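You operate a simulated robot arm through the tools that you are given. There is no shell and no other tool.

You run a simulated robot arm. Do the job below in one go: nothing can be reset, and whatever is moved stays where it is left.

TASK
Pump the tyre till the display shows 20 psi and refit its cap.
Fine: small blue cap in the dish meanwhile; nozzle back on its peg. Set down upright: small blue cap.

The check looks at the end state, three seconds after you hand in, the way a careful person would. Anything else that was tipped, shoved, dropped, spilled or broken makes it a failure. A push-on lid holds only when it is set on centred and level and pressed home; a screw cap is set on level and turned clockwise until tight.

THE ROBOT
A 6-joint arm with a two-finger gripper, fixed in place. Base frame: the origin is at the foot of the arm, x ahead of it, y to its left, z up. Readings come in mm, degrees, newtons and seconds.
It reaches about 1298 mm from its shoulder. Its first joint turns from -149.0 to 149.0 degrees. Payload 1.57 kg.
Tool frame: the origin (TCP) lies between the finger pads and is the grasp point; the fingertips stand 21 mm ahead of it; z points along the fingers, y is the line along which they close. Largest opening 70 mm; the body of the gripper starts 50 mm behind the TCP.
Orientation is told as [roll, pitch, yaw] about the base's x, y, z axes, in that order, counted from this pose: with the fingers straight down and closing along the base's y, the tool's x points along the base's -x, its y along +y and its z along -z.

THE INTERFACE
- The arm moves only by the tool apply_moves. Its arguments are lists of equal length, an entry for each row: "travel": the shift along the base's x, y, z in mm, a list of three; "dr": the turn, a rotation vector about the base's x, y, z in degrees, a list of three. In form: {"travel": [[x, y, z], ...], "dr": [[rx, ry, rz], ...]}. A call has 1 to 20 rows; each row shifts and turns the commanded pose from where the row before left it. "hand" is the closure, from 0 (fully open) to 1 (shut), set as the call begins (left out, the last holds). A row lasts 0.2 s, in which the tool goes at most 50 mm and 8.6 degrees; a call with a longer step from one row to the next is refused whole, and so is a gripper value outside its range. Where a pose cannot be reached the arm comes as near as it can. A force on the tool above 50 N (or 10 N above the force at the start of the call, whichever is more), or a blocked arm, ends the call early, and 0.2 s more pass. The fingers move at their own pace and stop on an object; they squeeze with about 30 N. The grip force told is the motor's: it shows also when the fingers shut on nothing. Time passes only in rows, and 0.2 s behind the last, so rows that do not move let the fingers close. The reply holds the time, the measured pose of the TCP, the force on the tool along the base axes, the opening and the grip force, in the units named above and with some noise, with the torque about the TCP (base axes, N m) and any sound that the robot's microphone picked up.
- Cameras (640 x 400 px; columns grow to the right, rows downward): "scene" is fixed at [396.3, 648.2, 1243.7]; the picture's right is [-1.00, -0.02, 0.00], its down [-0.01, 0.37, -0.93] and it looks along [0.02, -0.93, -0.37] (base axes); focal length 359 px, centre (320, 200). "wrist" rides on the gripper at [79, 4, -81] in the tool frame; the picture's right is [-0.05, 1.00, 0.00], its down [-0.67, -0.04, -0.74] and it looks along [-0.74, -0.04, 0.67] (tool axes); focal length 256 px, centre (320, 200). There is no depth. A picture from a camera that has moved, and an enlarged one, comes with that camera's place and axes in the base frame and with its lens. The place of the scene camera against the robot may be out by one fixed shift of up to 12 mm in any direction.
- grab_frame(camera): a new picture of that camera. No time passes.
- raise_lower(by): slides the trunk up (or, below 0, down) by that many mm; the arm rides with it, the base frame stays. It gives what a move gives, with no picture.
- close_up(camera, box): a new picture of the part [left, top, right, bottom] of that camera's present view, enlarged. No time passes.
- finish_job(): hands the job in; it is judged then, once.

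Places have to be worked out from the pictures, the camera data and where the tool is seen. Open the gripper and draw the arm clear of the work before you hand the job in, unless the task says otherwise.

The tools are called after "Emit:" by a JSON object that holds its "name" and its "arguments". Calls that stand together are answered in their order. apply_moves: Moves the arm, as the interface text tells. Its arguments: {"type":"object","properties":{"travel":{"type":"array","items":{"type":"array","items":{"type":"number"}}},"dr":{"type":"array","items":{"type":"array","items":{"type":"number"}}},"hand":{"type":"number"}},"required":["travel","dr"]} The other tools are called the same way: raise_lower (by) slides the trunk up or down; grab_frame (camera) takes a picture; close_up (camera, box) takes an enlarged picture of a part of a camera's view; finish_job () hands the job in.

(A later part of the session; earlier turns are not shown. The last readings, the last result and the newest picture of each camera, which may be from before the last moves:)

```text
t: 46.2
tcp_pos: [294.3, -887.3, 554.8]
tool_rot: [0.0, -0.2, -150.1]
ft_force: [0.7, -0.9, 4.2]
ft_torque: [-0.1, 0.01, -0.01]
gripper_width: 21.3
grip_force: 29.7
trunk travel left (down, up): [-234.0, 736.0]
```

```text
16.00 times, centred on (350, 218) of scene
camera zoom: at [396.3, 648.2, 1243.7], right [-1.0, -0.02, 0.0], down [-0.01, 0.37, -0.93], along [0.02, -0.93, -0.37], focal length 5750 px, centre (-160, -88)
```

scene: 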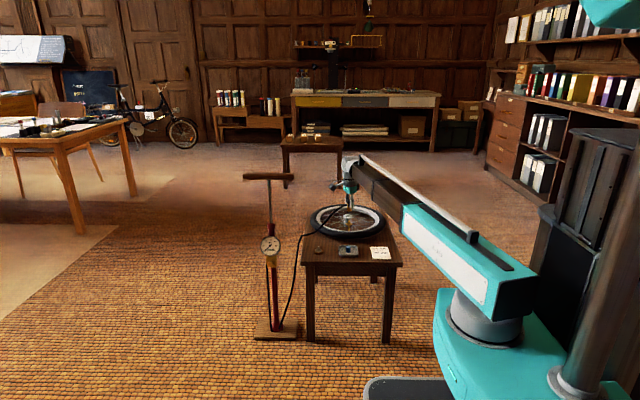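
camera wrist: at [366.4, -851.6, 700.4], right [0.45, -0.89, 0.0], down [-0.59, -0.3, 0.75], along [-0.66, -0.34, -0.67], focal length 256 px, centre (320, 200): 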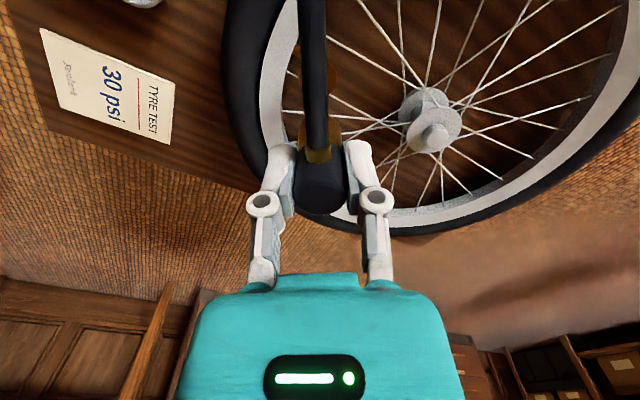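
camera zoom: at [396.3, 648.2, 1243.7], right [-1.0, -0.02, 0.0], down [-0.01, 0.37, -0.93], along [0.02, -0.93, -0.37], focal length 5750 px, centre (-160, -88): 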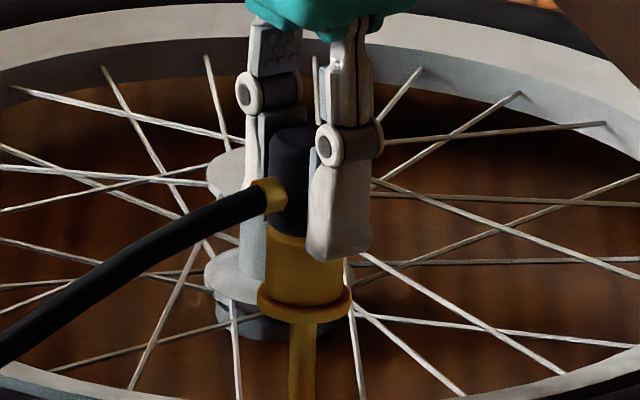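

Contact with the flange is starting. I press it home with a bit more force.

Emit:
{"name": "raise_lower", "arguments": {"by": -1.5}}

Emit:
{"name": "close_up", "arguments": {"camera": "scene", "box": [338, 206, 362, 230]}}

Emit:
{"name": "close_up", "arguments": {"camera": "scene", "box": [250, 225, 290, 265]}}

```text
t: 46.7
tcp_pos: [295.8, -886.5, 554.9]
tool_rot: [0.2, -0.1, -150.0]
ft_force: [1.9, -6.1, 22.0]
ft_torque: [-0.19, 0.04, 0.02]
gripper_width: 20.9
grip_force: 30.0
trunk travel left (down, up): [-233.0, 737.0]
```

```text
16.00 times, centred on (350, 218) of scene
camera zoom: at [396.3, 648.2, 1243.7], right [-1.0, -0.02, 0.0], down [-0.01, 0.37, -0.93], along [0.02, -0.93, -0.37], focal length 5750 px, centre (-160, -88)
```

zoom: 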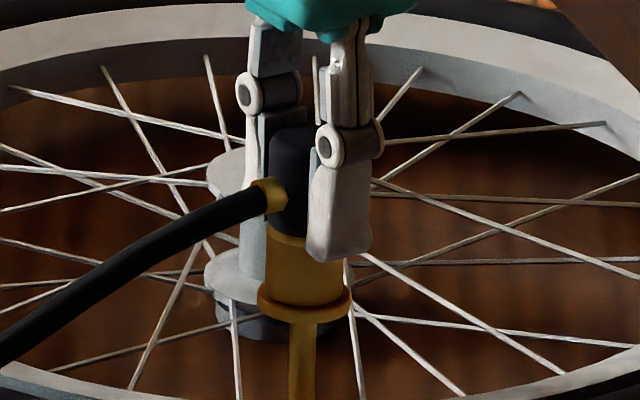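

```text
10.00 times, centred on (270, 245) of scene
camera zoom: at [396.3, 648.2, 1243.7], right [-1.0, -0.02, 0.0], down [-0.01, 0.37, -0.93], along [0.02, -0.93, -0.37], focal length 3594 px, centre (820, -250)
```

zoom: 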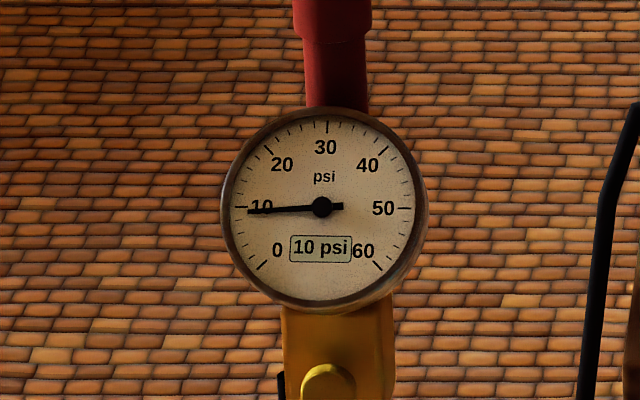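

The gauge now reads 10 psi, so the nozzle is connected. I relieve the press force, open the fingers and back straight up.

Emit:
{"name": "raise_lower", "arguments": {"by": 1.5}}

Emit:
{"name": "apply_moves", "arguments": {"travel": [[0, 0, 0], [0, 0, 0], [0, 0, 0]], "dr": [[0, 0, 0], [0, 0, 0], [0, 0, 0]], "hand": 0.4}}

Emit:
{"name": "close_up", "arguments": {"camera": "scene", "box": [338, 206, 362, 230]}}

Emit:
{"name": "grab_frame", "arguments": {"camera": "wrist"}}

```text
t: 47.2
tcp_pos: [294.6, -887.3, 553.3]
tool_rot: [0.1, -0.2, -150.0]
ft_force: [2.3, -5.7, 8.0]
ft_torque: [-0.18, -0.01, 0.05]
gripper_width: 21.2
grip_force: 29.7
trunk travel left (down, up): [-234.0, 736.0]
```

```text
t: 48.0
tcp_pos: [295.7, -886.0, 552.6]
tool_rot: [0.0, -0.1, -150.1]
ft_force: [0.8, 0.0, 1.0]
ft_torque: [0.01, 0.01, 0.0]
gripper_width: 42.1
grip_force: 0.0
trunk travel left (down, up): [-234.0, 736.0]
```

```text
16.00 times, centred on (350, 218) of scene
camera zoom: at [396.3, 648.2, 1243.7], right [-1.0, -0.02, 0.0], down [-0.01, 0.37, -0.93], along [0.02, -0.93, -0.37], focal length 5750 px, centre (-160, -88)
```

zoom: 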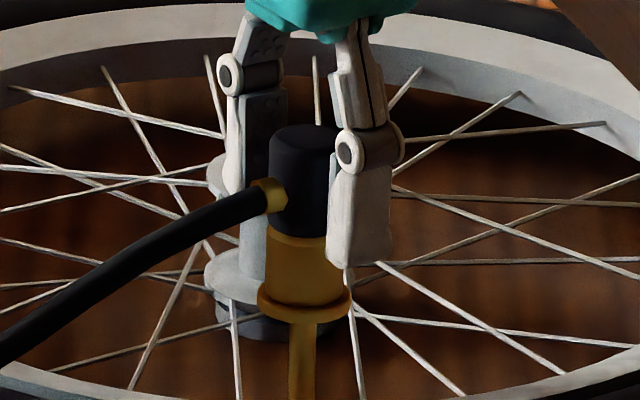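

```text
taken
camera wrist: at [365.8, -850.3, 633.9], right [0.45, -0.89, 0.0], down [-0.59, -0.3, 0.75], along [-0.66, -0.34, -0.67], focal length 256 px, centre (320, 200)
```

wrist: 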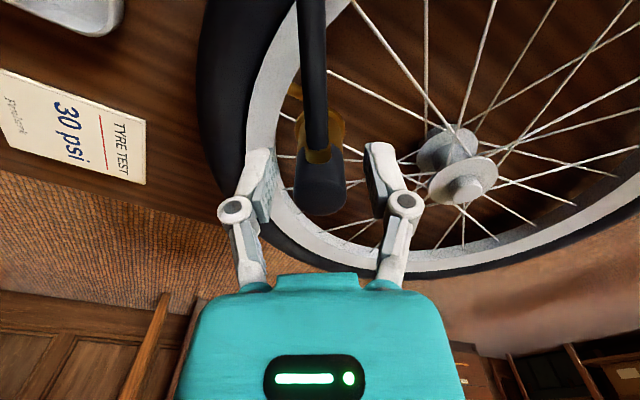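

The nozzle holds on the valve by itself. I raise well above everything before swinging to the pump handle.

Emit:
{"name": "raise_lower", "arguments": {"by": 60}}

Emit:
{"name": "close_up", "arguments": {"camera": "scene", "box": [320, 190, 380, 240]}}

Emit:
{"name": "raise_lower", "arguments": {"by": 300}}

Emit:
{"name": "grab_frame", "arguments": {"camera": "scene"}}

```text
t: 49.0
tcp_pos: [294.6, -887.9, 613.9]
tool_rot: [0.0, -0.1, -149.9]
ft_force: [0.6, -0.2, 0.6]
ft_torque: [-0.01, 0.0, -0.01]
gripper_width: 41.9
grip_force: 0.1
trunk travel left (down, up): [-294.0, 676.0]
```

```text
8.00 times, centred on (350, 215) of scene
camera zoom: at [396.3, 648.2, 1243.7], right [-1.0, -0.02, 0.0], down [-0.01, 0.37, -0.93], along [0.02, -0.93, -0.37], focal length 2875 px, centre (80, 80)
```

zoom: 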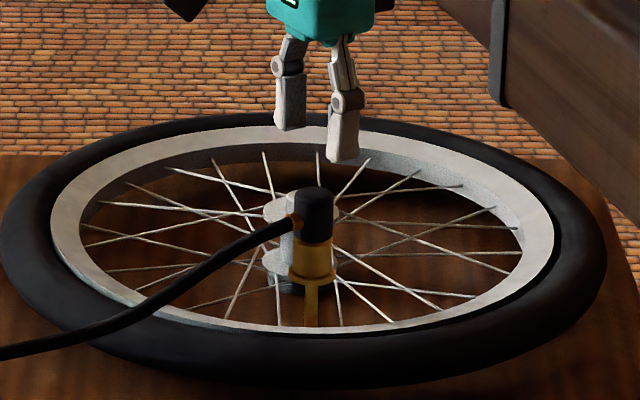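

```text
t: 52.0
tcp_pos: [294.9, -886.5, 912.5]
tool_rot: [0.0, -0.1, -150.0]
ft_force: [0.1, -0.1, -0.8]
ft_torque: [-0.02, 0.0, 0.01]
gripper_width: 41.8
grip_force: 0.1
trunk travel left (down, up): [-594.0, 376.0]
```

```text
taken
```

scene: 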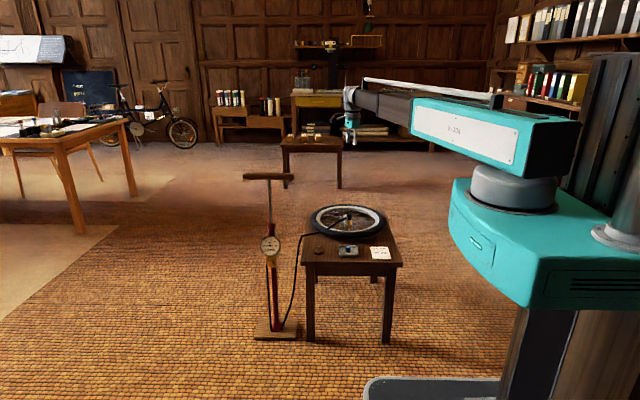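

I raise a bit more, then swing toward the pump while turning back to yaw 0, so the fingers close along y across the handle bar.

Emit:
{"name": "raise_lower", "arguments": {"by": 90}}

Emit:
{"name": "apply_moves", "arguments": {"travel": [[14.7, 7.7, 0], [14.7, 7.7, 0], [14.7, 7.7, 0], [14.7, 7.7, 0], [14.7, 7.7, 0], [14.7, 7.7, 0], [14.7, 7.7, 0], [14.7, 7.7, 0], [14.7, 7.7, 0], [14.7, 7.7, 0], [14.7, 7.7, 0], [14.7, 7.7, 0], [14.7, 7.7, 0], [14.7, 7.7, 0], [14.7, 7.7, 0], [14.7, 7.7, 0], [14.7, 7.7, 0], [14.7, 7.7, 0]], "dr": [[0, 0, 8.333], [0, 0, 8.333], [0, 0, 8.333], [0, 0, 8.333], [0, 0, 8.333], [0, 0, 8.333], [0, 0, 8.333], [0, 0, 8.333], [0, 0, 8.333], [0, 0, 8.333], [0, 0, 8.333], [0, 0, 8.333], [0, 0, 8.333], [0, 0, 8.333], [0, 0, 8.333], [0, 0, 8.333], [0, 0, 8.333], [0, 0, 8.333]], "hand": 0}}

Emit:
{"name": "grab_frame", "arguments": {"camera": "wrist"}}

Emit:
{"name": "grab_frame", "arguments": {"camera": "scene"}}

```text
t: 53.3
tcp_pos: [295.2, -887.2, 1003.7]
tool_rot: [0.0, -0.1, -150.0]
ft_force: [-0.9, -0.1, 0.4]
ft_torque: [-0.02, 0.02, -0.01]
gripper_width: 42.0
grip_force: 0.1
trunk travel left (down, up): [-684.0, 286.0]
```

```text
t: 57.1
tcp_pos: [559.6, -749.7, 1003.8]
tool_rot: [0.0, -0.1, 0.0]
ft_force: [0.2, -0.4, 0.6]
ft_torque: [-0.01, 0.03, 0.0]
gripper_width: 69.9
grip_force: 0.1
trunk travel left (down, up): [-684.0, 286.0]
```

```text
taken
camera wrist: at [479.6, -745.2, 1083.9], right [0.05, 1.0, 0.0], down [0.67, -0.04, 0.75], along [0.74, -0.04, -0.67], focal length 256 px, centre (320, 200)
```

wrist: 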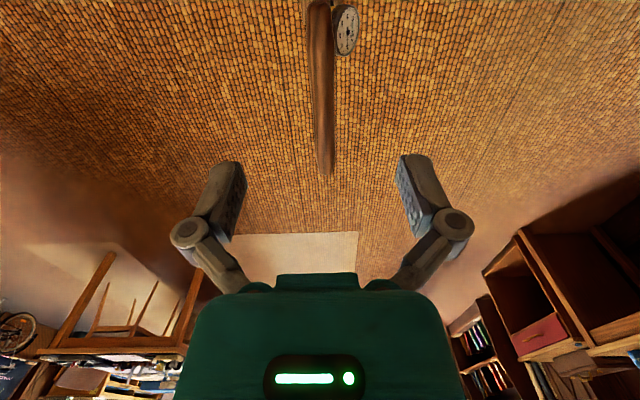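

```text
taken
```

scene: 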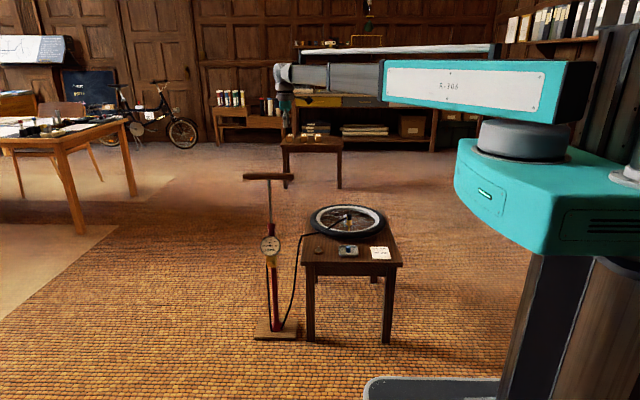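

Emit:
{"name": "close_up", "arguments": {"camera": "wrist", "box": [260, 0, 400, 190]}}

Emit:
{"name": "close_up", "arguments": {"camera": "scene", "box": [235, 165, 305, 235]}}

```text
2.11 times, centred on (330, 95) of wrist
camera zoom: at [479.6, -745.2, 1083.9], right [0.05, 1.0, 0.0], down [0.67, -0.04, 0.75], along [0.74, -0.04, -0.67], focal length 539 px, centre (299, 421)
```

zoom: 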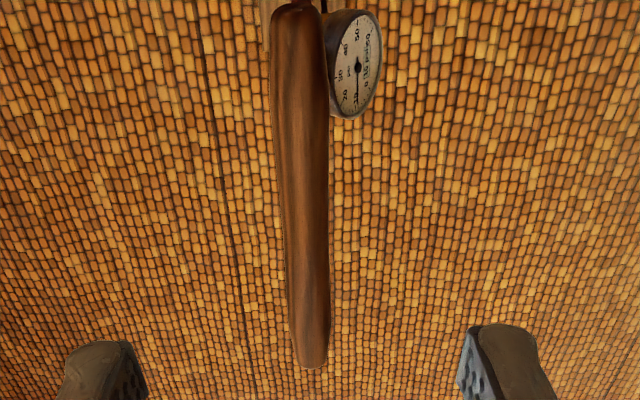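

```text
5.71 times, centred on (270, 200) of scene
camera zoom: at [396.3, 648.2, 1243.7], right [-1.0, -0.02, 0.0], down [-0.01, 0.37, -0.93], along [0.02, -0.93, -0.37], focal length 2054 px, centre (606, 200)
```

zoom: 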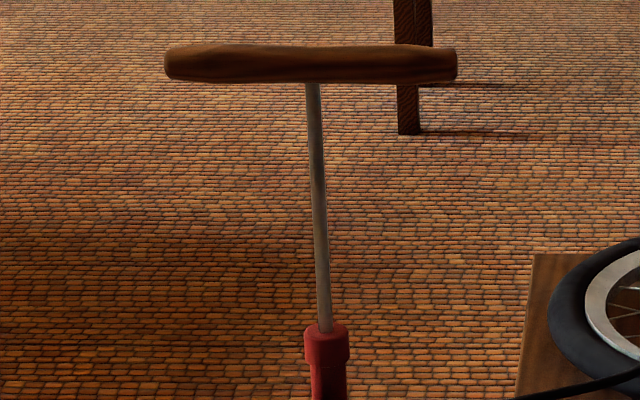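

The handle bar runs from x≈536 to 748 at y≈-750, z≈790, about 27 mm thick, with the rod at its centre near x≈641. I move above the centre.

Emit:
{"name": "apply_moves", "arguments": {"travel": [[21, -0.2, 0], [21, -0.2, 0], [21, -0.2, 0], [19, -0.2, 0]], "dr": [[0, 0, 0], [0, 0, 0], [0, 0, 0], [0, 0, 0]]}}

Emit:
{"name": "raise_lower", "arguments": {"by": -130}}

Emit:
{"name": "grab_frame", "arguments": {"camera": "wrist"}}

Emit:
{"name": "close_up", "arguments": {"camera": "scene", "box": [235, 115, 305, 195]}}

```text
t: 58.1
tcp_pos: [643.8, -749.5, 1003.1]
tool_rot: [0.0, 0.0, -0.1]
ft_force: [0.0, -0.3, 0.2]
ft_torque: [0.0, -0.03, 0.02]
gripper_width: 69.9
grip_force: 0.0
trunk travel left (down, up): [-684.0, 286.0]
```

```text
t: 59.6
tcp_pos: [641.8, -750.2, 872.1]
tool_rot: [0.0, -0.2, -0.1]
ft_force: [0.2, 0.9, 0.4]
ft_torque: [0.01, -0.02, -0.01]
gripper_width: 70.0
grip_force: 0.2
trunk travel left (down, up): [-554.0, 416.0]
```

```text
taken
camera wrist: at [562.9, -745.0, 953.9], right [0.05, 1.0, 0.0], down [0.67, -0.04, 0.75], along [0.74, -0.04, -0.67], focal length 256 px, centre (320, 200)
```

wrist: 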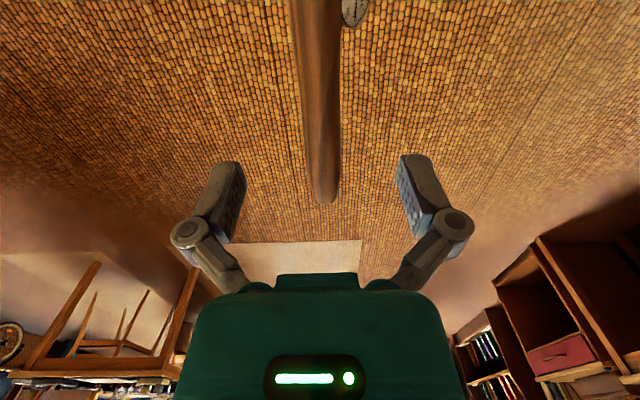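

```text
5.00 times, centred on (270, 155) of scene
camera zoom: at [396.3, 648.2, 1243.7], right [-1.0, -0.02, 0.0], down [-0.01, 0.37, -0.93], along [0.02, -0.93, -0.37], focal length 1797 px, centre (570, 425)
```

zoom: 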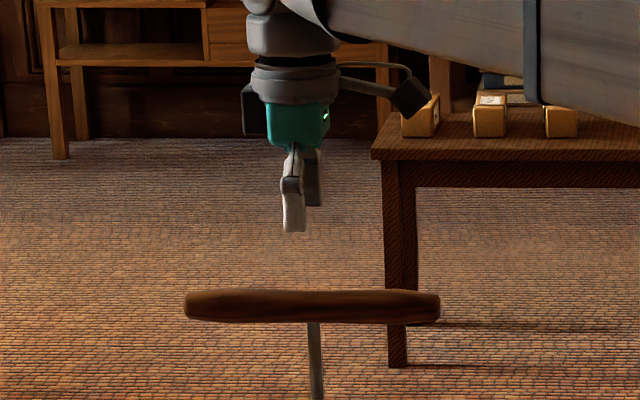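

The gripper is slightly too far in +x relative to the rod. I shift -3 mm in x and lower to z≈820 for a final check.

Emit:
{"name": "apply_moves", "arguments": {"travel": [[-3.5, -0.8, 0]], "dr": [[0, 0, 0]]}}

Emit:
{"name": "raise_lower", "arguments": {"by": -45}}

Emit:
{"name": "grab_frame", "arguments": {"camera": "wrist"}}

Emit:
{"name": "close_up", "arguments": {"camera": "scene", "box": [235, 135, 305, 195]}}

```text
t: 60.0
tcp_pos: [639.0, -751.0, 873.5]
tool_rot: [0.0, 0.0, -0.1]
ft_force: [-0.2, 1.0, 0.4]
ft_torque: [-0.02, 0.01, -0.01]
gripper_width: 70.1
grip_force: 0.1
trunk travel left (down, up): [-554.0, 416.0]
```

```text
t: 60.9
tcp_pos: [638.7, -749.6, 828.5]
tool_rot: [0.0, -0.1, -0.2]
ft_force: [-0.3, 0.0, -0.5]
ft_torque: [0.01, 0.0, -0.02]
gripper_width: 70.2
grip_force: 0.0
trunk travel left (down, up): [-509.0, 461.0]
```

```text
taken
camera wrist: at [559.4, -745.7, 908.9], right [0.05, 1.0, 0.0], down [0.67, -0.04, 0.75], along [0.74, -0.04, -0.67], focal length 256 px, centre (320, 200)
```

wrist: 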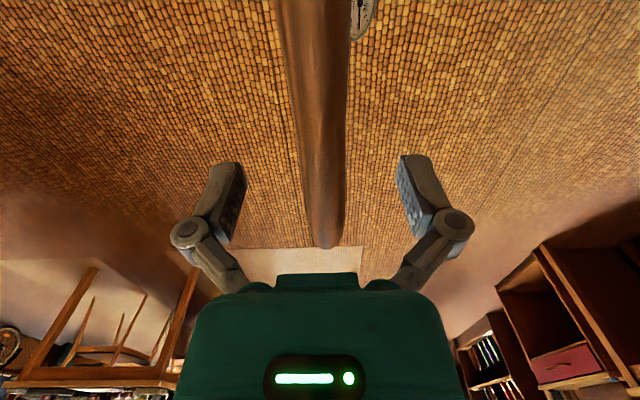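

```text
6.67 times, centred on (270, 165) of scene
camera zoom: at [396.3, 648.2, 1243.7], right [-1.0, -0.02, 0.0], down [-0.01, 0.37, -0.93], along [0.02, -0.93, -0.37], focal length 2396 px, centre (653, 433)
```

zoom: 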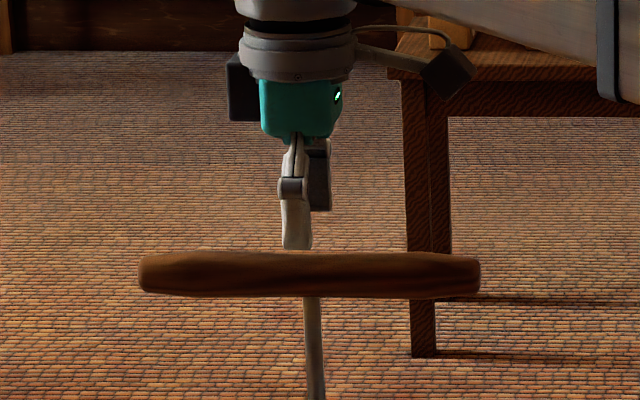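

The alignment is good. I lower so the TCP is at handle height (~790).

Emit:
{"name": "raise_lower", "arguments": {"by": -36}}

Emit:
{"name": "close_up", "arguments": {"camera": "scene", "box": [235, 135, 305, 195]}}

Emit:
{"name": "grab_frame", "arguments": {"camera": "wrist"}}

```text
t: 61.7
tcp_pos: [638.5, -750.5, 792.2]
tool_rot: [0.0, -0.1, -0.1]
ft_force: [-0.4, -0.9, -0.4]
ft_torque: [-0.01, -0.03, 0.02]
gripper_width: 70.0
grip_force: 0.1
trunk travel left (down, up): [-473.0, 497.0]
```

```text
6.67 times, centred on (270, 165) of scene
camera zoom: at [396.3, 648.2, 1243.7], right [-1.0, -0.02, 0.0], down [-0.01, 0.37, -0.93], along [0.02, -0.93, -0.37], focal length 2396 px, centre (653, 433)
```

zoom: 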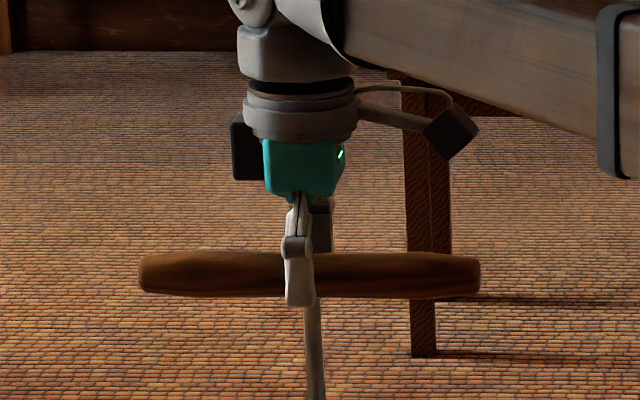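

```text
taken
camera wrist: at [559.4, -745.7, 872.9], right [0.05, 1.0, 0.0], down [0.67, -0.04, 0.75], along [0.74, -0.04, -0.67], focal length 256 px, centre (320, 200)
```

wrist: 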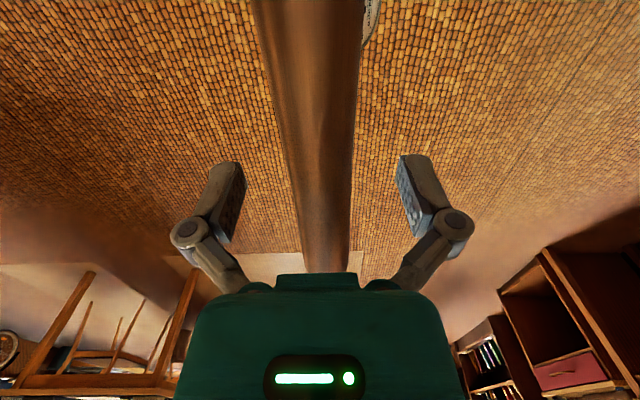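

Emit:
{"name": "close_up", "arguments": {"camera": "wrist", "box": [220, 60, 420, 280]}}

Emit:
{"name": "close_up", "arguments": {"camera": "scene", "box": [250, 155, 286, 190]}}

```text
1.82 times, centred on (320, 170) of wrist
camera zoom: at [559.4, -745.7, 872.9], right [0.05, 1.0, 0.0], down [0.67, -0.04, 0.75], along [0.74, -0.04, -0.67], focal length 465 px, centre (320, 254)
```

zoom: 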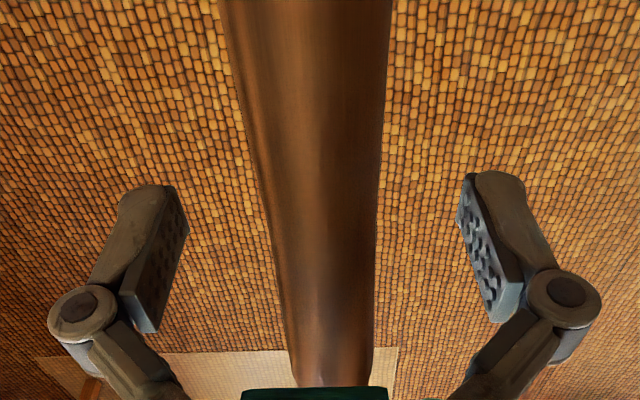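

```text
11.43 times, centred on (268, 172) of scene
camera zoom: at [396.3, 648.2, 1243.7], right [-1.0, -0.02, 0.0], down [-0.01, 0.37, -0.93], along [0.02, -0.93, -0.37], focal length 4107 px, centre (914, 514)
```

zoom: 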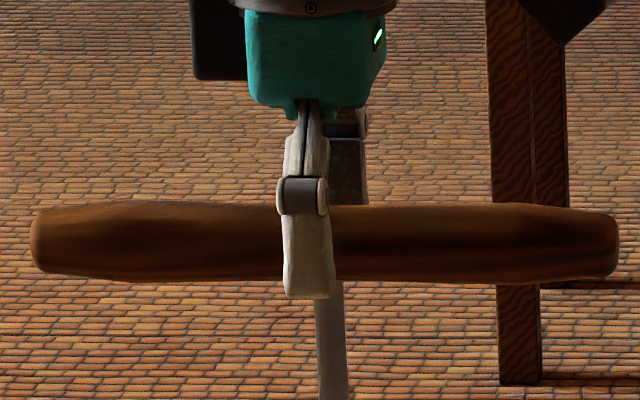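

The handle centre is near z≈790. I lower 3 mm more and close on the bar.

Emit:
{"name": "raise_lower", "arguments": {"by": -3}}

Emit:
{"name": "apply_moves", "arguments": {"travel": [[0, 0, 0], [0, 0, 0], [0, 0, 0], [0, 0, 0], [0, 0, 0]], "dr": [[0, 0, 0], [0, 0, 0], [0, 0, 0], [0, 0, 0], [0, 0, 0]], "hand": 1}}

Emit:
{"name": "close_up", "arguments": {"camera": "scene", "box": [235, 135, 305, 235]}}

Emit:
{"name": "grab_frame", "arguments": {"camera": "wrist"}}

```text
t: 62.2
tcp_pos: [640.1, -749.5, 789.2]
tool_rot: [0.0, -0.1, -0.1]
ft_force: [0.5, 0.7, 0.4]
ft_torque: [0.01, 0.01, 0.0]
gripper_width: 69.7
grip_force: 0.1
trunk travel left (down, up): [-470.0, 500.0]
```

```text
t: 63.5
tcp_pos: [639.2, -749.9, 789.6]
tool_rot: [0.0, -0.1, -0.1]
ft_force: [-0.3, 2.0, 1.4]
ft_torque: [0.01, 0.11, 0.03]
gripper_width: 26.8
grip_force: 32.2
trunk travel left (down, up): [-470.0, 500.0]
```

```text
4.00 times, centred on (270, 185) of scene
camera zoom: at [396.3, 648.2, 1243.7], right [-1.0, -0.02, 0.0], down [-0.01, 0.37, -0.93], along [0.02, -0.93, -0.37], focal length 1438 px, centre (520, 260)
```

zoom: 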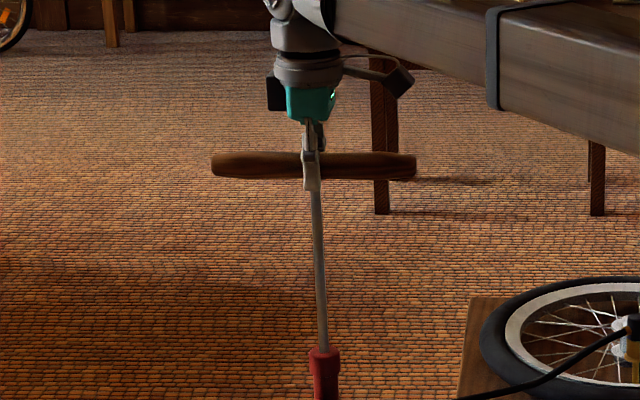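

```text
taken
camera wrist: at [559.4, -745.3, 870.1], right [0.05, 1.0, 0.0], down [0.67, -0.04, 0.75], along [0.74, -0.04, -0.67], focal length 256 px, centre (320, 200)
```

wrist: 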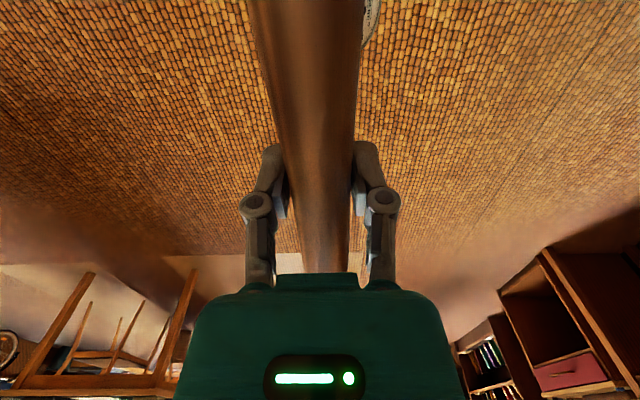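

The handle is gripped at 26.8 mm. I push down 60 mm and check the force and gauge.

Emit:
{"name": "raise_lower", "arguments": {"by": -60}}

Emit:
{"name": "close_up", "arguments": {"camera": "scene", "box": [250, 225, 290, 265]}}

Emit:
{"name": "close_up", "arguments": {"camera": "scene", "box": [235, 135, 305, 235]}}

```text
t: 64.5
tcp_pos: [640.3, -749.4, 729.8]
tool_rot: [0.0, -0.1, -0.1]
ft_force: [3.1, 0.9, 11.6]
ft_torque: [-0.01, 0.47, 0.04]
gripper_width: 26.8
grip_force: 32.1
trunk travel left (down, up): [-410.0, 560.0]
```

```text
10.00 times, centred on (270, 245) of scene
camera zoom: at [396.3, 648.2, 1243.7], right [-1.0, -0.02, 0.0], down [-0.01, 0.37, -0.93], along [0.02, -0.93, -0.37], focal length 3594 px, centre (820, -250)
```

zoom: 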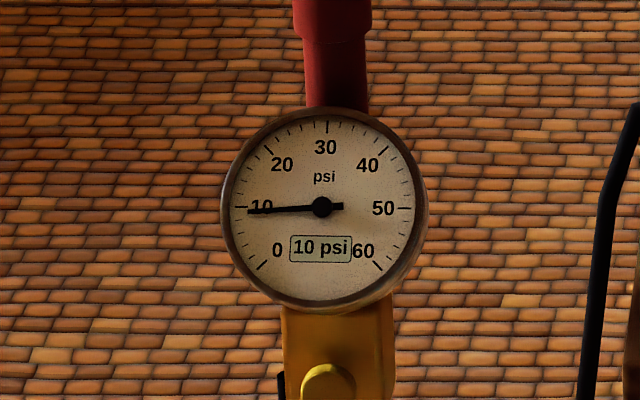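

```text
4.00 times, centred on (270, 185) of scene
camera zoom: at [396.3, 648.2, 1243.7], right [-1.0, -0.02, 0.0], down [-0.01, 0.37, -0.93], along [0.02, -0.93, -0.37], focal length 1438 px, centre (520, 260)
```

zoom: 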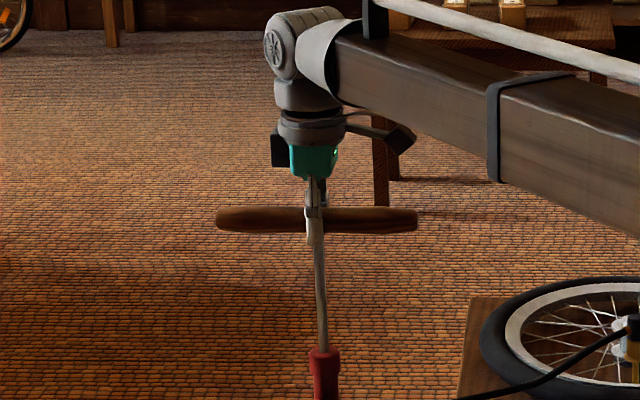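

The force is only 12 N and the gauge is still at 10. I continue the downstroke.

Emit:
{"name": "raise_lower", "arguments": {"by": -60}}

Emit:
{"name": "close_up", "arguments": {"camera": "scene", "box": [250, 225, 290, 265]}}

```text
t: 65.5
tcp_pos: [639.7, -750.5, 669.7]
tool_rot: [0.0, -0.1, -0.1]
ft_force: [6.8, -2.4, 16.1]
ft_torque: [-0.04, 0.06, 0.05]
gripper_width: 26.9
grip_force: 32.2
trunk travel left (down, up): [-350.0, 620.0]
```

```text
10.00 times, centred on (270, 245) of scene
camera zoom: at [396.3, 648.2, 1243.7], right [-1.0, -0.02, 0.0], down [-0.01, 0.37, -0.93], along [0.02, -0.93, -0.37], focal length 3594 px, centre (820, -250)
```

zoom: 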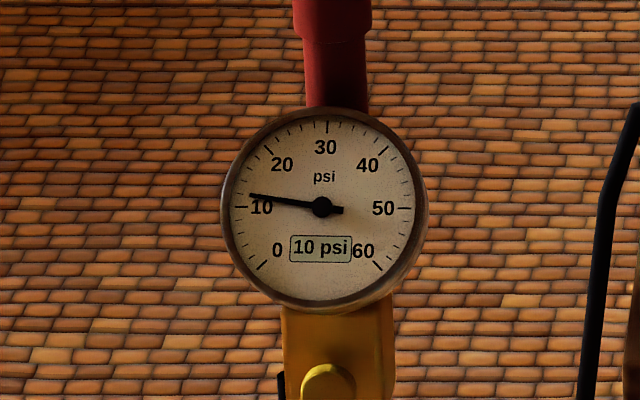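

The needle is climbing to about 12. I continue down.

Emit:
{"name": "raise_lower", "arguments": {"by": -40}}

Emit:
{"name": "close_up", "arguments": {"camera": "scene", "box": [250, 225, 290, 265]}}

Emit:
{"name": "close_up", "arguments": {"camera": "scene", "box": [235, 165, 305, 265]}}

```text
t: 66.3
tcp_pos: [637.5, -750.3, 629.7]
tool_rot: [0.0, 0.0, -0.1]
ft_force: [-0.4, -3.6, 7.9]
ft_torque: [0.06, 0.03, 0.24]
gripper_width: 28.5
grip_force: 31.7
trunk travel left (down, up): [-310.0, 660.0]
```

```text
10.00 times, centred on (270, 245) of scene
camera zoom: at [396.3, 648.2, 1243.7], right [-1.0, -0.02, 0.0], down [-0.01, 0.37, -0.93], along [0.02, -0.93, -0.37], focal length 3594 px, centre (820, -250)
```

zoom: 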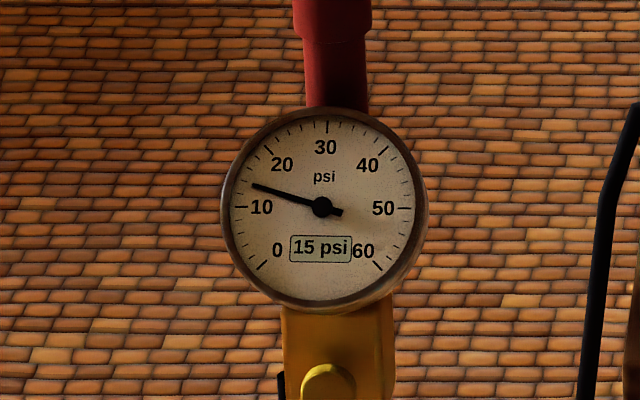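

```text
4.00 times, centred on (270, 215) of scene
camera zoom: at [396.3, 648.2, 1243.7], right [-1.0, -0.02, 0.0], down [-0.01, 0.37, -0.93], along [0.02, -0.93, -0.37], focal length 1438 px, centre (520, 140)
```

zoom: 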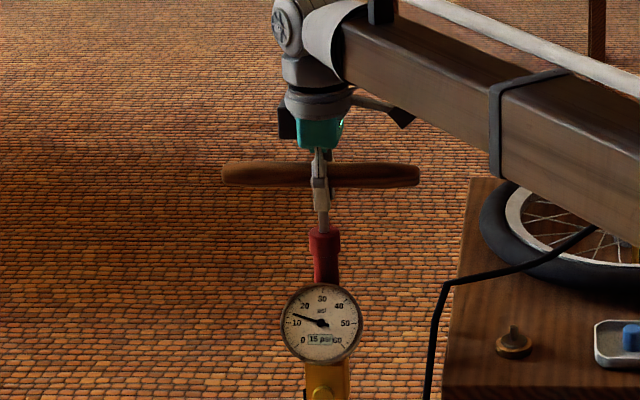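

The display rounds to 5 psi: it shows 15 while the needle reads about 13.9. The grip slipped about 15 mm along the handle during the push. I continue down gently so the palm ends up backing the handle.

Emit:
{"name": "raise_lower", "arguments": {"by": -15}}

Emit:
{"name": "close_up", "arguments": {"camera": "scene", "box": [235, 165, 305, 265]}}

Emit:
{"name": "grab_frame", "arguments": {"camera": "wrist"}}

```text
t: 66.9
tcp_pos: [639.1, -749.8, 615.5]
tool_rot: [0.1, -0.1, -0.1]
ft_force: [-1.7, -3.7, 16.2]
ft_torque: [0.12, 0.45, 0.0]
gripper_width: 16.6
grip_force: 31.8
trunk travel left (down, up): [-295.0, 675.0]
```

```text
4.00 times, centred on (270, 215) of scene
camera zoom: at [396.3, 648.2, 1243.7], right [-1.0, -0.02, 0.0], down [-0.01, 0.37, -0.93], along [0.02, -0.93, -0.37], focal length 1438 px, centre (520, 140)
```

zoom: 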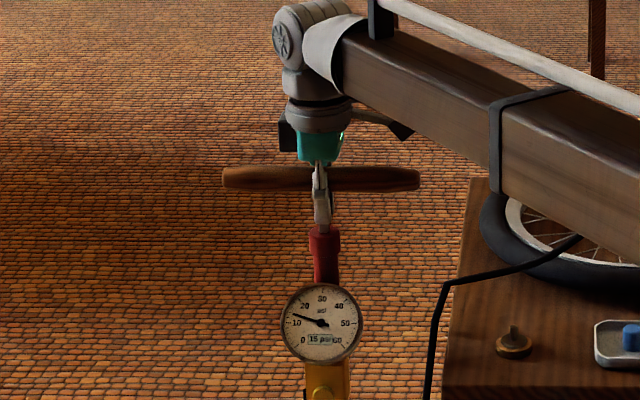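

```text
taken
camera wrist: at [558.5, -745.2, 696.3], right [0.05, 1.0, 0.0], down [0.66, -0.04, 0.75], along [0.74, -0.04, -0.67], focal length 256 px, centre (320, 200)
```

wrist: 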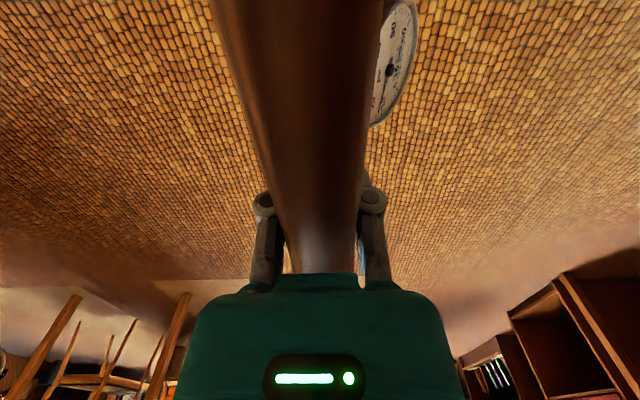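

The fingers have closed beneath the handle, which makes a positive hook for the upstroke. For downstrokes I'll open the fingers and push with the palm instead. I open now and look.

Emit:
{"name": "apply_moves", "arguments": {"travel": [[0, 0, 0], [0, 0, 0], [0, 0, 0], [0, 0, 0]], "dr": [[0, 0, 0], [0, 0, 0], [0, 0, 0], [0, 0, 0]], "hand": 0}}

Emit:
{"name": "close_up", "arguments": {"camera": "scene", "box": [235, 165, 305, 265]}}

Emit:
{"name": "grab_frame", "arguments": {"camera": "wrist"}}

```text
t: 67.9
tcp_pos: [639.2, -750.2, 614.4]
tool_rot: [0.0, -0.1, 0.0]
ft_force: [-2.2, 2.9, 7.0]
ft_torque: [-0.14, -0.03, -0.06]
gripper_width: 69.9
grip_force: 0.2
trunk travel left (down, up): [-295.0, 675.0]
```

```text
4.00 times, centred on (270, 215) of scene
camera zoom: at [396.3, 648.2, 1243.7], right [-1.0, -0.02, 0.0], down [-0.01, 0.37, -0.93], along [0.02, -0.93, -0.37], focal length 1438 px, centre (520, 140)
```

zoom: 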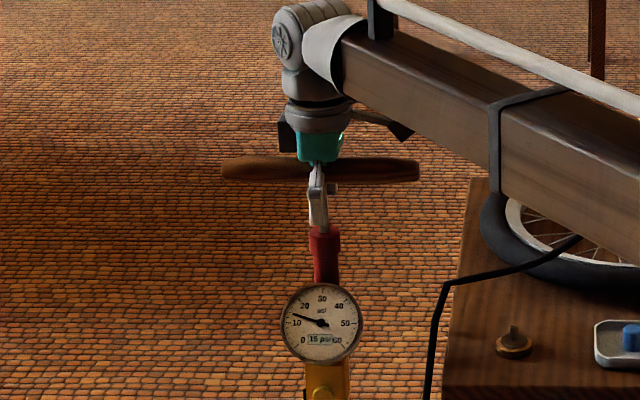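

```text
taken
camera wrist: at [558.9, -745.2, 695.7], right [0.05, 1.0, 0.0], down [0.66, -0.04, 0.75], along [0.75, -0.04, -0.67], focal length 256 px, centre (320, 200)
```

wrist: 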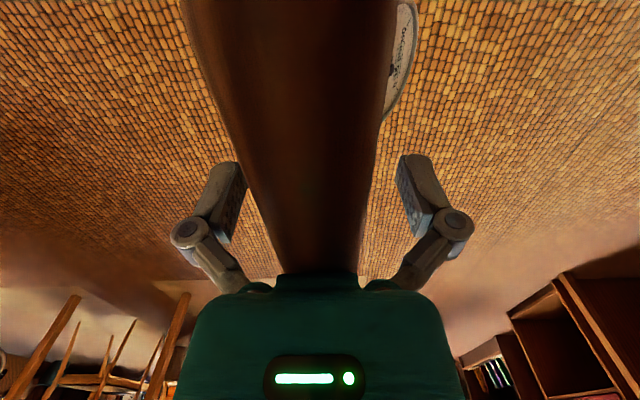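

Opening let the handle spring up against the palm, so it is now backed by the gripper body. I push down with the palm in steps and watch the gauge.

Emit:
{"name": "raise_lower", "arguments": {"by": -15}}

Emit:
{"name": "close_up", "arguments": {"camera": "scene", "box": [250, 225, 290, 265]}}

Emit:
{"name": "close_up", "arguments": {"camera": "scene", "box": [235, 165, 305, 265]}}

```text
t: 68.5
tcp_pos: [638.9, -749.8, 601.2]
tool_rot: [-0.1, -0.2, -0.1]
ft_force: [1.3, -0.1, 19.8]
ft_torque: [0.04, 0.32, -0.01]
gripper_width: 69.6
grip_force: 0.0
trunk travel left (down, up): [-280.0, 690.0]
```

```text
10.00 times, centred on (270, 245) of scene
camera zoom: at [396.3, 648.2, 1243.7], right [-1.0, -0.02, 0.0], down [-0.01, 0.37, -0.93], along [0.02, -0.93, -0.37], focal length 3594 px, centre (820, -250)
```

zoom: 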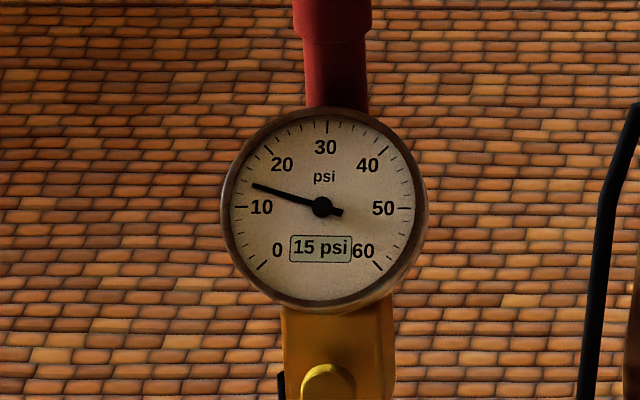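

```text
4.00 times, centred on (270, 215) of scene
camera zoom: at [396.3, 648.2, 1243.7], right [-1.0, -0.02, 0.0], down [-0.01, 0.37, -0.93], along [0.02, -0.93, -0.37], focal length 1438 px, centre (520, 140)
```

zoom: 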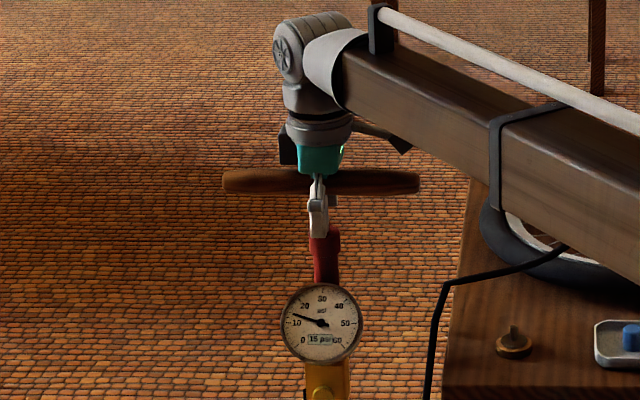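

Emit:
{"name": "raise_lower", "arguments": {"by": -12}}

Emit:
{"name": "close_up", "arguments": {"camera": "scene", "box": [250, 225, 290, 265]}}

Emit:
{"name": "close_up", "arguments": {"camera": "scene", "box": [250, 195, 286, 245]}}

```text
t: 69.0
tcp_pos: [638.9, -750.3, 593.2]
tool_rot: [-0.3, -0.3, -0.1]
ft_force: [0.3, 0.8, 44.8]
ft_torque: [0.01, 0.5, 0.0]
gripper_width: 70.1
grip_force: 0.1
trunk travel left (down, up): [-270.0, 700.0]
stopped: the force on the tool passed its limit at 61 N (the readings are from after the stop); the commanded pose is now the measured one
```

```text
10.00 times, centred on (270, 245) of scene
camera zoom: at [396.3, 648.2, 1243.7], right [-1.0, -0.02, 0.0], down [-0.01, 0.37, -0.93], along [0.02, -0.93, -0.37], focal length 3594 px, centre (820, -250)
```

zoom: 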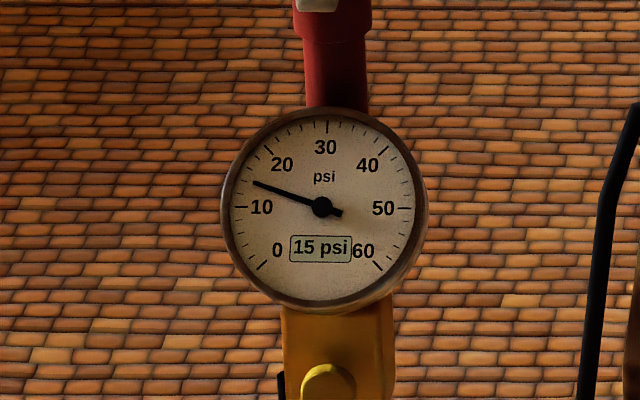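

```text
8.00 times, centred on (268, 220) of scene
camera zoom: at [396.3, 648.2, 1243.7], right [-1.0, -0.02, 0.0], down [-0.01, 0.37, -0.93], along [0.02, -0.93, -0.37], focal length 2875 px, centre (736, 40)
```

zoom: 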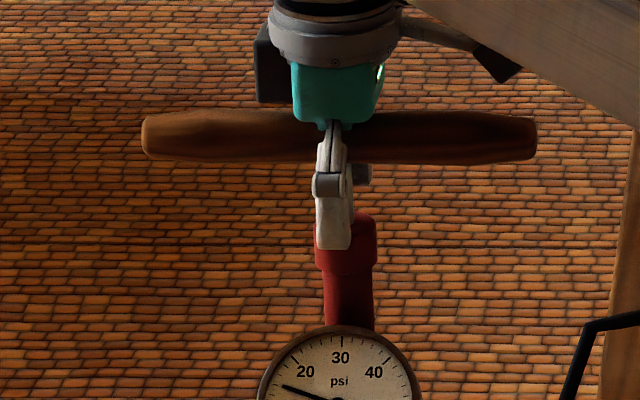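

The handle bottomed out at the end of the stroke (z≈629), and the needle is at about 14.5, so one full stroke adds about 5 psi. I ease off, close the fingers beneath the handle, and do the upstroke.

Emit:
{"name": "raise_lower", "arguments": {"by": 3}}

Emit:
{"name": "apply_moves", "arguments": {"travel": [[0, 0, 0], [0, 0, 0], [0, 0, 0], [0, 0, 0], [0, 0, 0]], "dr": [[0, 0, 0], [0, 0, 0], [0, 0, 0], [0, 0, 0], [0, 0, 0]], "hand": 1}}

Emit:
{"name": "close_up", "arguments": {"camera": "scene", "box": [250, 195, 286, 245]}}

```text
t: 69.6
tcp_pos: [638.8, -750.4, 595.0]
tool_rot: [-0.2, -0.2, -0.1]
ft_force: [-6.7, 9.7, 18.9]
ft_torque: [-0.44, -0.03, -0.15]
gripper_width: 70.0
grip_force: 0.2
trunk travel left (down, up): [-273.0, 697.0]
```

```text
t: 70.8
tcp_pos: [639.3, -749.7, 595.5]
tool_rot: [-0.1, -0.2, -0.1]
ft_force: [-10.8, 15.4, 22.3]
ft_torque: [0.73, -0.09, 0.4]
gripper_width: 28.4
grip_force: 32.1
trunk travel left (down, up): [-273.0, 697.0]
```

```text
8.00 times, centred on (268, 220) of scene
camera zoom: at [396.3, 648.2, 1243.7], right [-1.0, -0.02, 0.0], down [-0.01, 0.37, -0.93], along [0.02, -0.93, -0.37], focal length 2875 px, centre (736, 40)
```

zoom: 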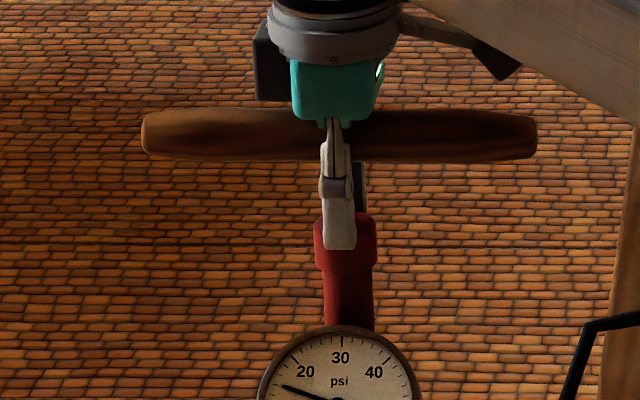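

The fingertips closed onto the red pump cap instead of under the handle. I open at once, then rise before closing again.

Emit:
{"name": "apply_moves", "arguments": {"travel": [[0, 0, 0], [0, 0, 0], [0, 0, 0]], "dr": [[0, 0, 0], [0, 0, 0], [0, 0, 0]], "hand": 0}}

Emit:
{"name": "raise_lower", "arguments": {"by": 24}}

Emit:
{"name": "close_up", "arguments": {"camera": "scene", "box": [235, 180, 305, 260]}}

Emit:
{"name": "grab_frame", "arguments": {"camera": "wrist"}}

```text
t: 71.6
tcp_pos: [639.1, -749.3, 594.9]
tool_rot: [-0.2, -0.3, 0.0]
ft_force: [-10.4, 16.3, 17.9]
ft_torque: [-0.78, -0.2, -0.29]
gripper_width: 69.8
grip_force: 0.1
trunk travel left (down, up): [-273.0, 697.0]
```

```text
t: 72.3
tcp_pos: [641.0, -753.7, 615.6]
tool_rot: [-0.3, -0.3, -0.1]
ft_force: [3.2, -4.5, 6.2]
ft_torque: [0.27, 0.3, 0.07]
gripper_width: 70.1
grip_force: 0.1
trunk travel left (down, up): [-297.0, 673.0]
```

```text
5.00 times, centred on (270, 220) of scene
camera zoom: at [396.3, 648.2, 1243.7], right [-1.0, -0.02, 0.0], down [-0.01, 0.37, -0.93], along [0.02, -0.93, -0.37], focal length 1797 px, centre (570, 100)
```

zoom: 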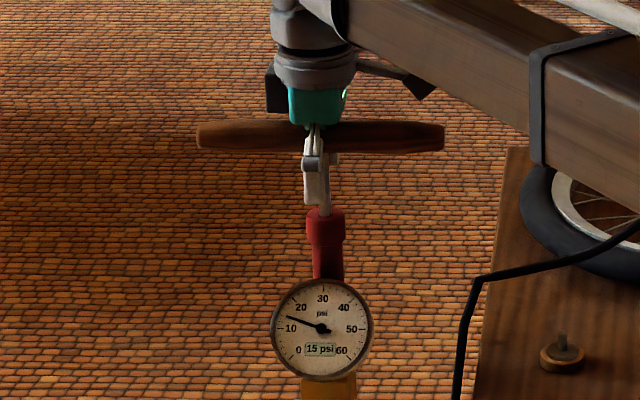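

```text
taken
camera wrist: at [561.2, -748.0, 696.5], right [0.05, 1.0, 0.0], down [0.66, -0.03, 0.75], along [0.75, -0.04, -0.66], focal length 256 px, centre (320, 200)
```

wrist: 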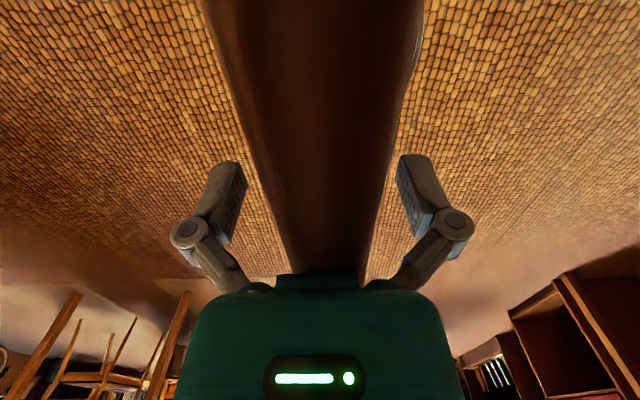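

The handle sprang up with the palm. Now, at TCP 615, the tips are above the red cap, so I re-centre slightly and close under the handle.

Emit:
{"name": "apply_moves", "arguments": {"travel": [[-2, 2, 0], [0, 0, 0], [0, 0, 0], [0, 0, 0], [0, 0, 0], [0, 0, 0]], "dr": [[0, 0, 0], [0, 0, 0], [0, 0, 0], [0, 0, 0], [0, 0, 0], [0, 0, 0]], "hand": 1}}

Emit:
{"name": "close_up", "arguments": {"camera": "scene", "box": [250, 195, 286, 245]}}

Emit:
{"name": "grab_frame", "arguments": {"camera": "wrist"}}

```text
t: 73.7
tcp_pos: [637.3, -751.0, 615.1]
tool_rot: [-0.2, -0.2, -0.2]
ft_force: [10.5, -8.6, 5.9]
ft_torque: [0.18, 0.11, 0.01]
gripper_width: 17.7
grip_force: 31.9
trunk travel left (down, up): [-297.0, 673.0]
```

```text
8.00 times, centred on (268, 220) of scene
camera zoom: at [396.3, 648.2, 1243.7], right [-1.0, -0.02, 0.0], down [-0.01, 0.37, -0.93], along [0.02, -0.93, -0.37], focal length 2875 px, centre (736, 40)
```

zoom: 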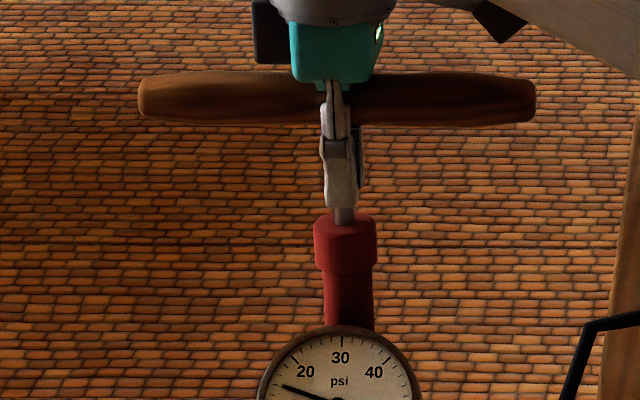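

```text
taken
camera wrist: at [558.5, -745.2, 696.2], right [0.05, 1.0, 0.0], down [0.66, -0.03, 0.75], along [0.75, -0.04, -0.66], focal length 256 px, centre (320, 200)
```

wrist: 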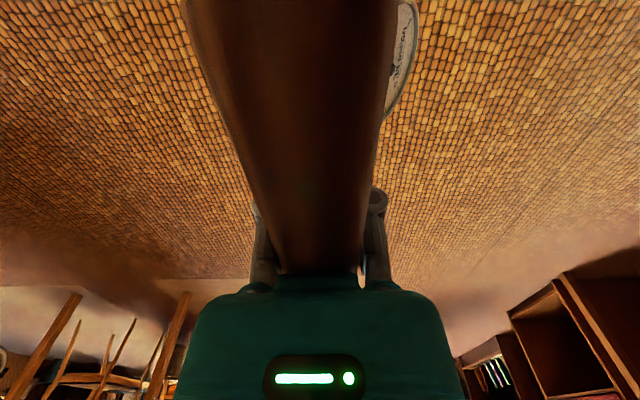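

The fingers are closed around the rod beneath the handle. I raise for the upstroke.

Emit:
{"name": "raise_lower", "arguments": {"by": 60}}

Emit:
{"name": "close_up", "arguments": {"camera": "scene", "box": [235, 150, 305, 270]}}

Emit:
{"name": "grab_frame", "arguments": {"camera": "scene"}}

```text
t: 74.7
tcp_pos: [638.3, -750.3, 674.7]
tool_rot: [-0.1, -0.2, -0.1]
ft_force: [11.2, -8.6, 5.4]
ft_torque: [0.24, -0.44, 0.02]
gripper_width: 17.3
grip_force: 31.9
trunk travel left (down, up): [-357.0, 613.0]
```

```text
3.33 times, centred on (270, 210) of scene
camera zoom: at [396.3, 648.2, 1243.7], right [-1.0, -0.02, 0.0], down [-0.01, 0.37, -0.93], along [0.02, -0.93, -0.37], focal length 1198 px, centre (487, 167)
```

zoom: 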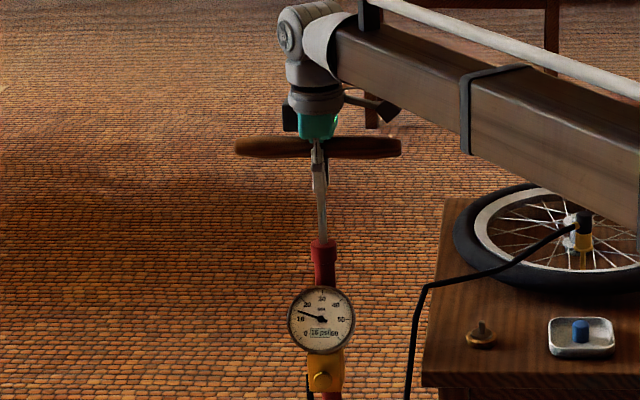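

```text
taken
```

scene: 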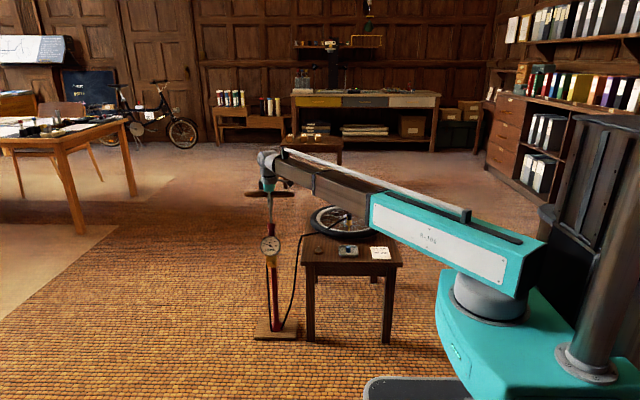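

The upstroke is moving the handle up with the gripper. I relieve the side load by shifting (+2,-2), then continue.

Emit:
{"name": "apply_moves", "arguments": {"travel": [[2, -2, 0], [0, 0, 0]], "dr": [[0, 0, 0], [0, 0, 0]]}}

Emit:
{"name": "raise_lower", "arguments": {"by": 40}}

```text
t: 75.3
tcp_pos: [639.4, -750.2, 676.9]
tool_rot: [0.0, 0.0, -0.1]
ft_force: [-5.2, 6.9, 4.1]
ft_torque: [-0.05, -1.32, 0.06]
gripper_width: 17.2
grip_force: 31.8
trunk travel left (down, up): [-357.0, 613.0]
```

```text
t: 76.1
tcp_pos: [638.5, -749.4, 716.6]
tool_rot: [-0.1, -0.1, -0.1]
ft_force: [-13.0, 14.8, 2.1]
ft_torque: [-0.15, 0.14, 0.01]
gripper_width: 17.4
grip_force: 31.9
trunk travel left (down, up): [-397.0, 573.0]
```

Emit:
{"name": "apply_moves", "arguments": {"travel": [[-1.3, 1.4, 0], [0, 0, 0]], "dr": [[0, 0, 0], [0, 0, 0]]}}

Emit:
{"name": "close_up", "arguments": {"camera": "scene", "box": [235, 150, 305, 270]}}

```text
t: 76.7
tcp_pos: [638.6, -750.4, 716.8]
tool_rot: [-0.1, -0.2, 0.1]
ft_force: [-3.3, 8.7, 2.7]
ft_torque: [-0.37, 1.46, 0.02]
gripper_width: 17.6
grip_force: 32.2
trunk travel left (down, up): [-397.0, 573.0]
```

```text
3.33 times, centred on (270, 210) of scene
camera zoom: at [396.3, 648.2, 1243.7], right [-1.0, -0.02, 0.0], down [-0.01, 0.37, -0.93], along [0.02, -0.93, -0.37], focal length 1198 px, centre (487, 167)
```

zoom: 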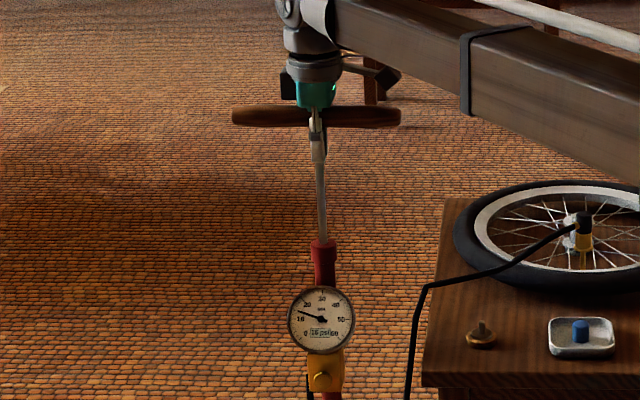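

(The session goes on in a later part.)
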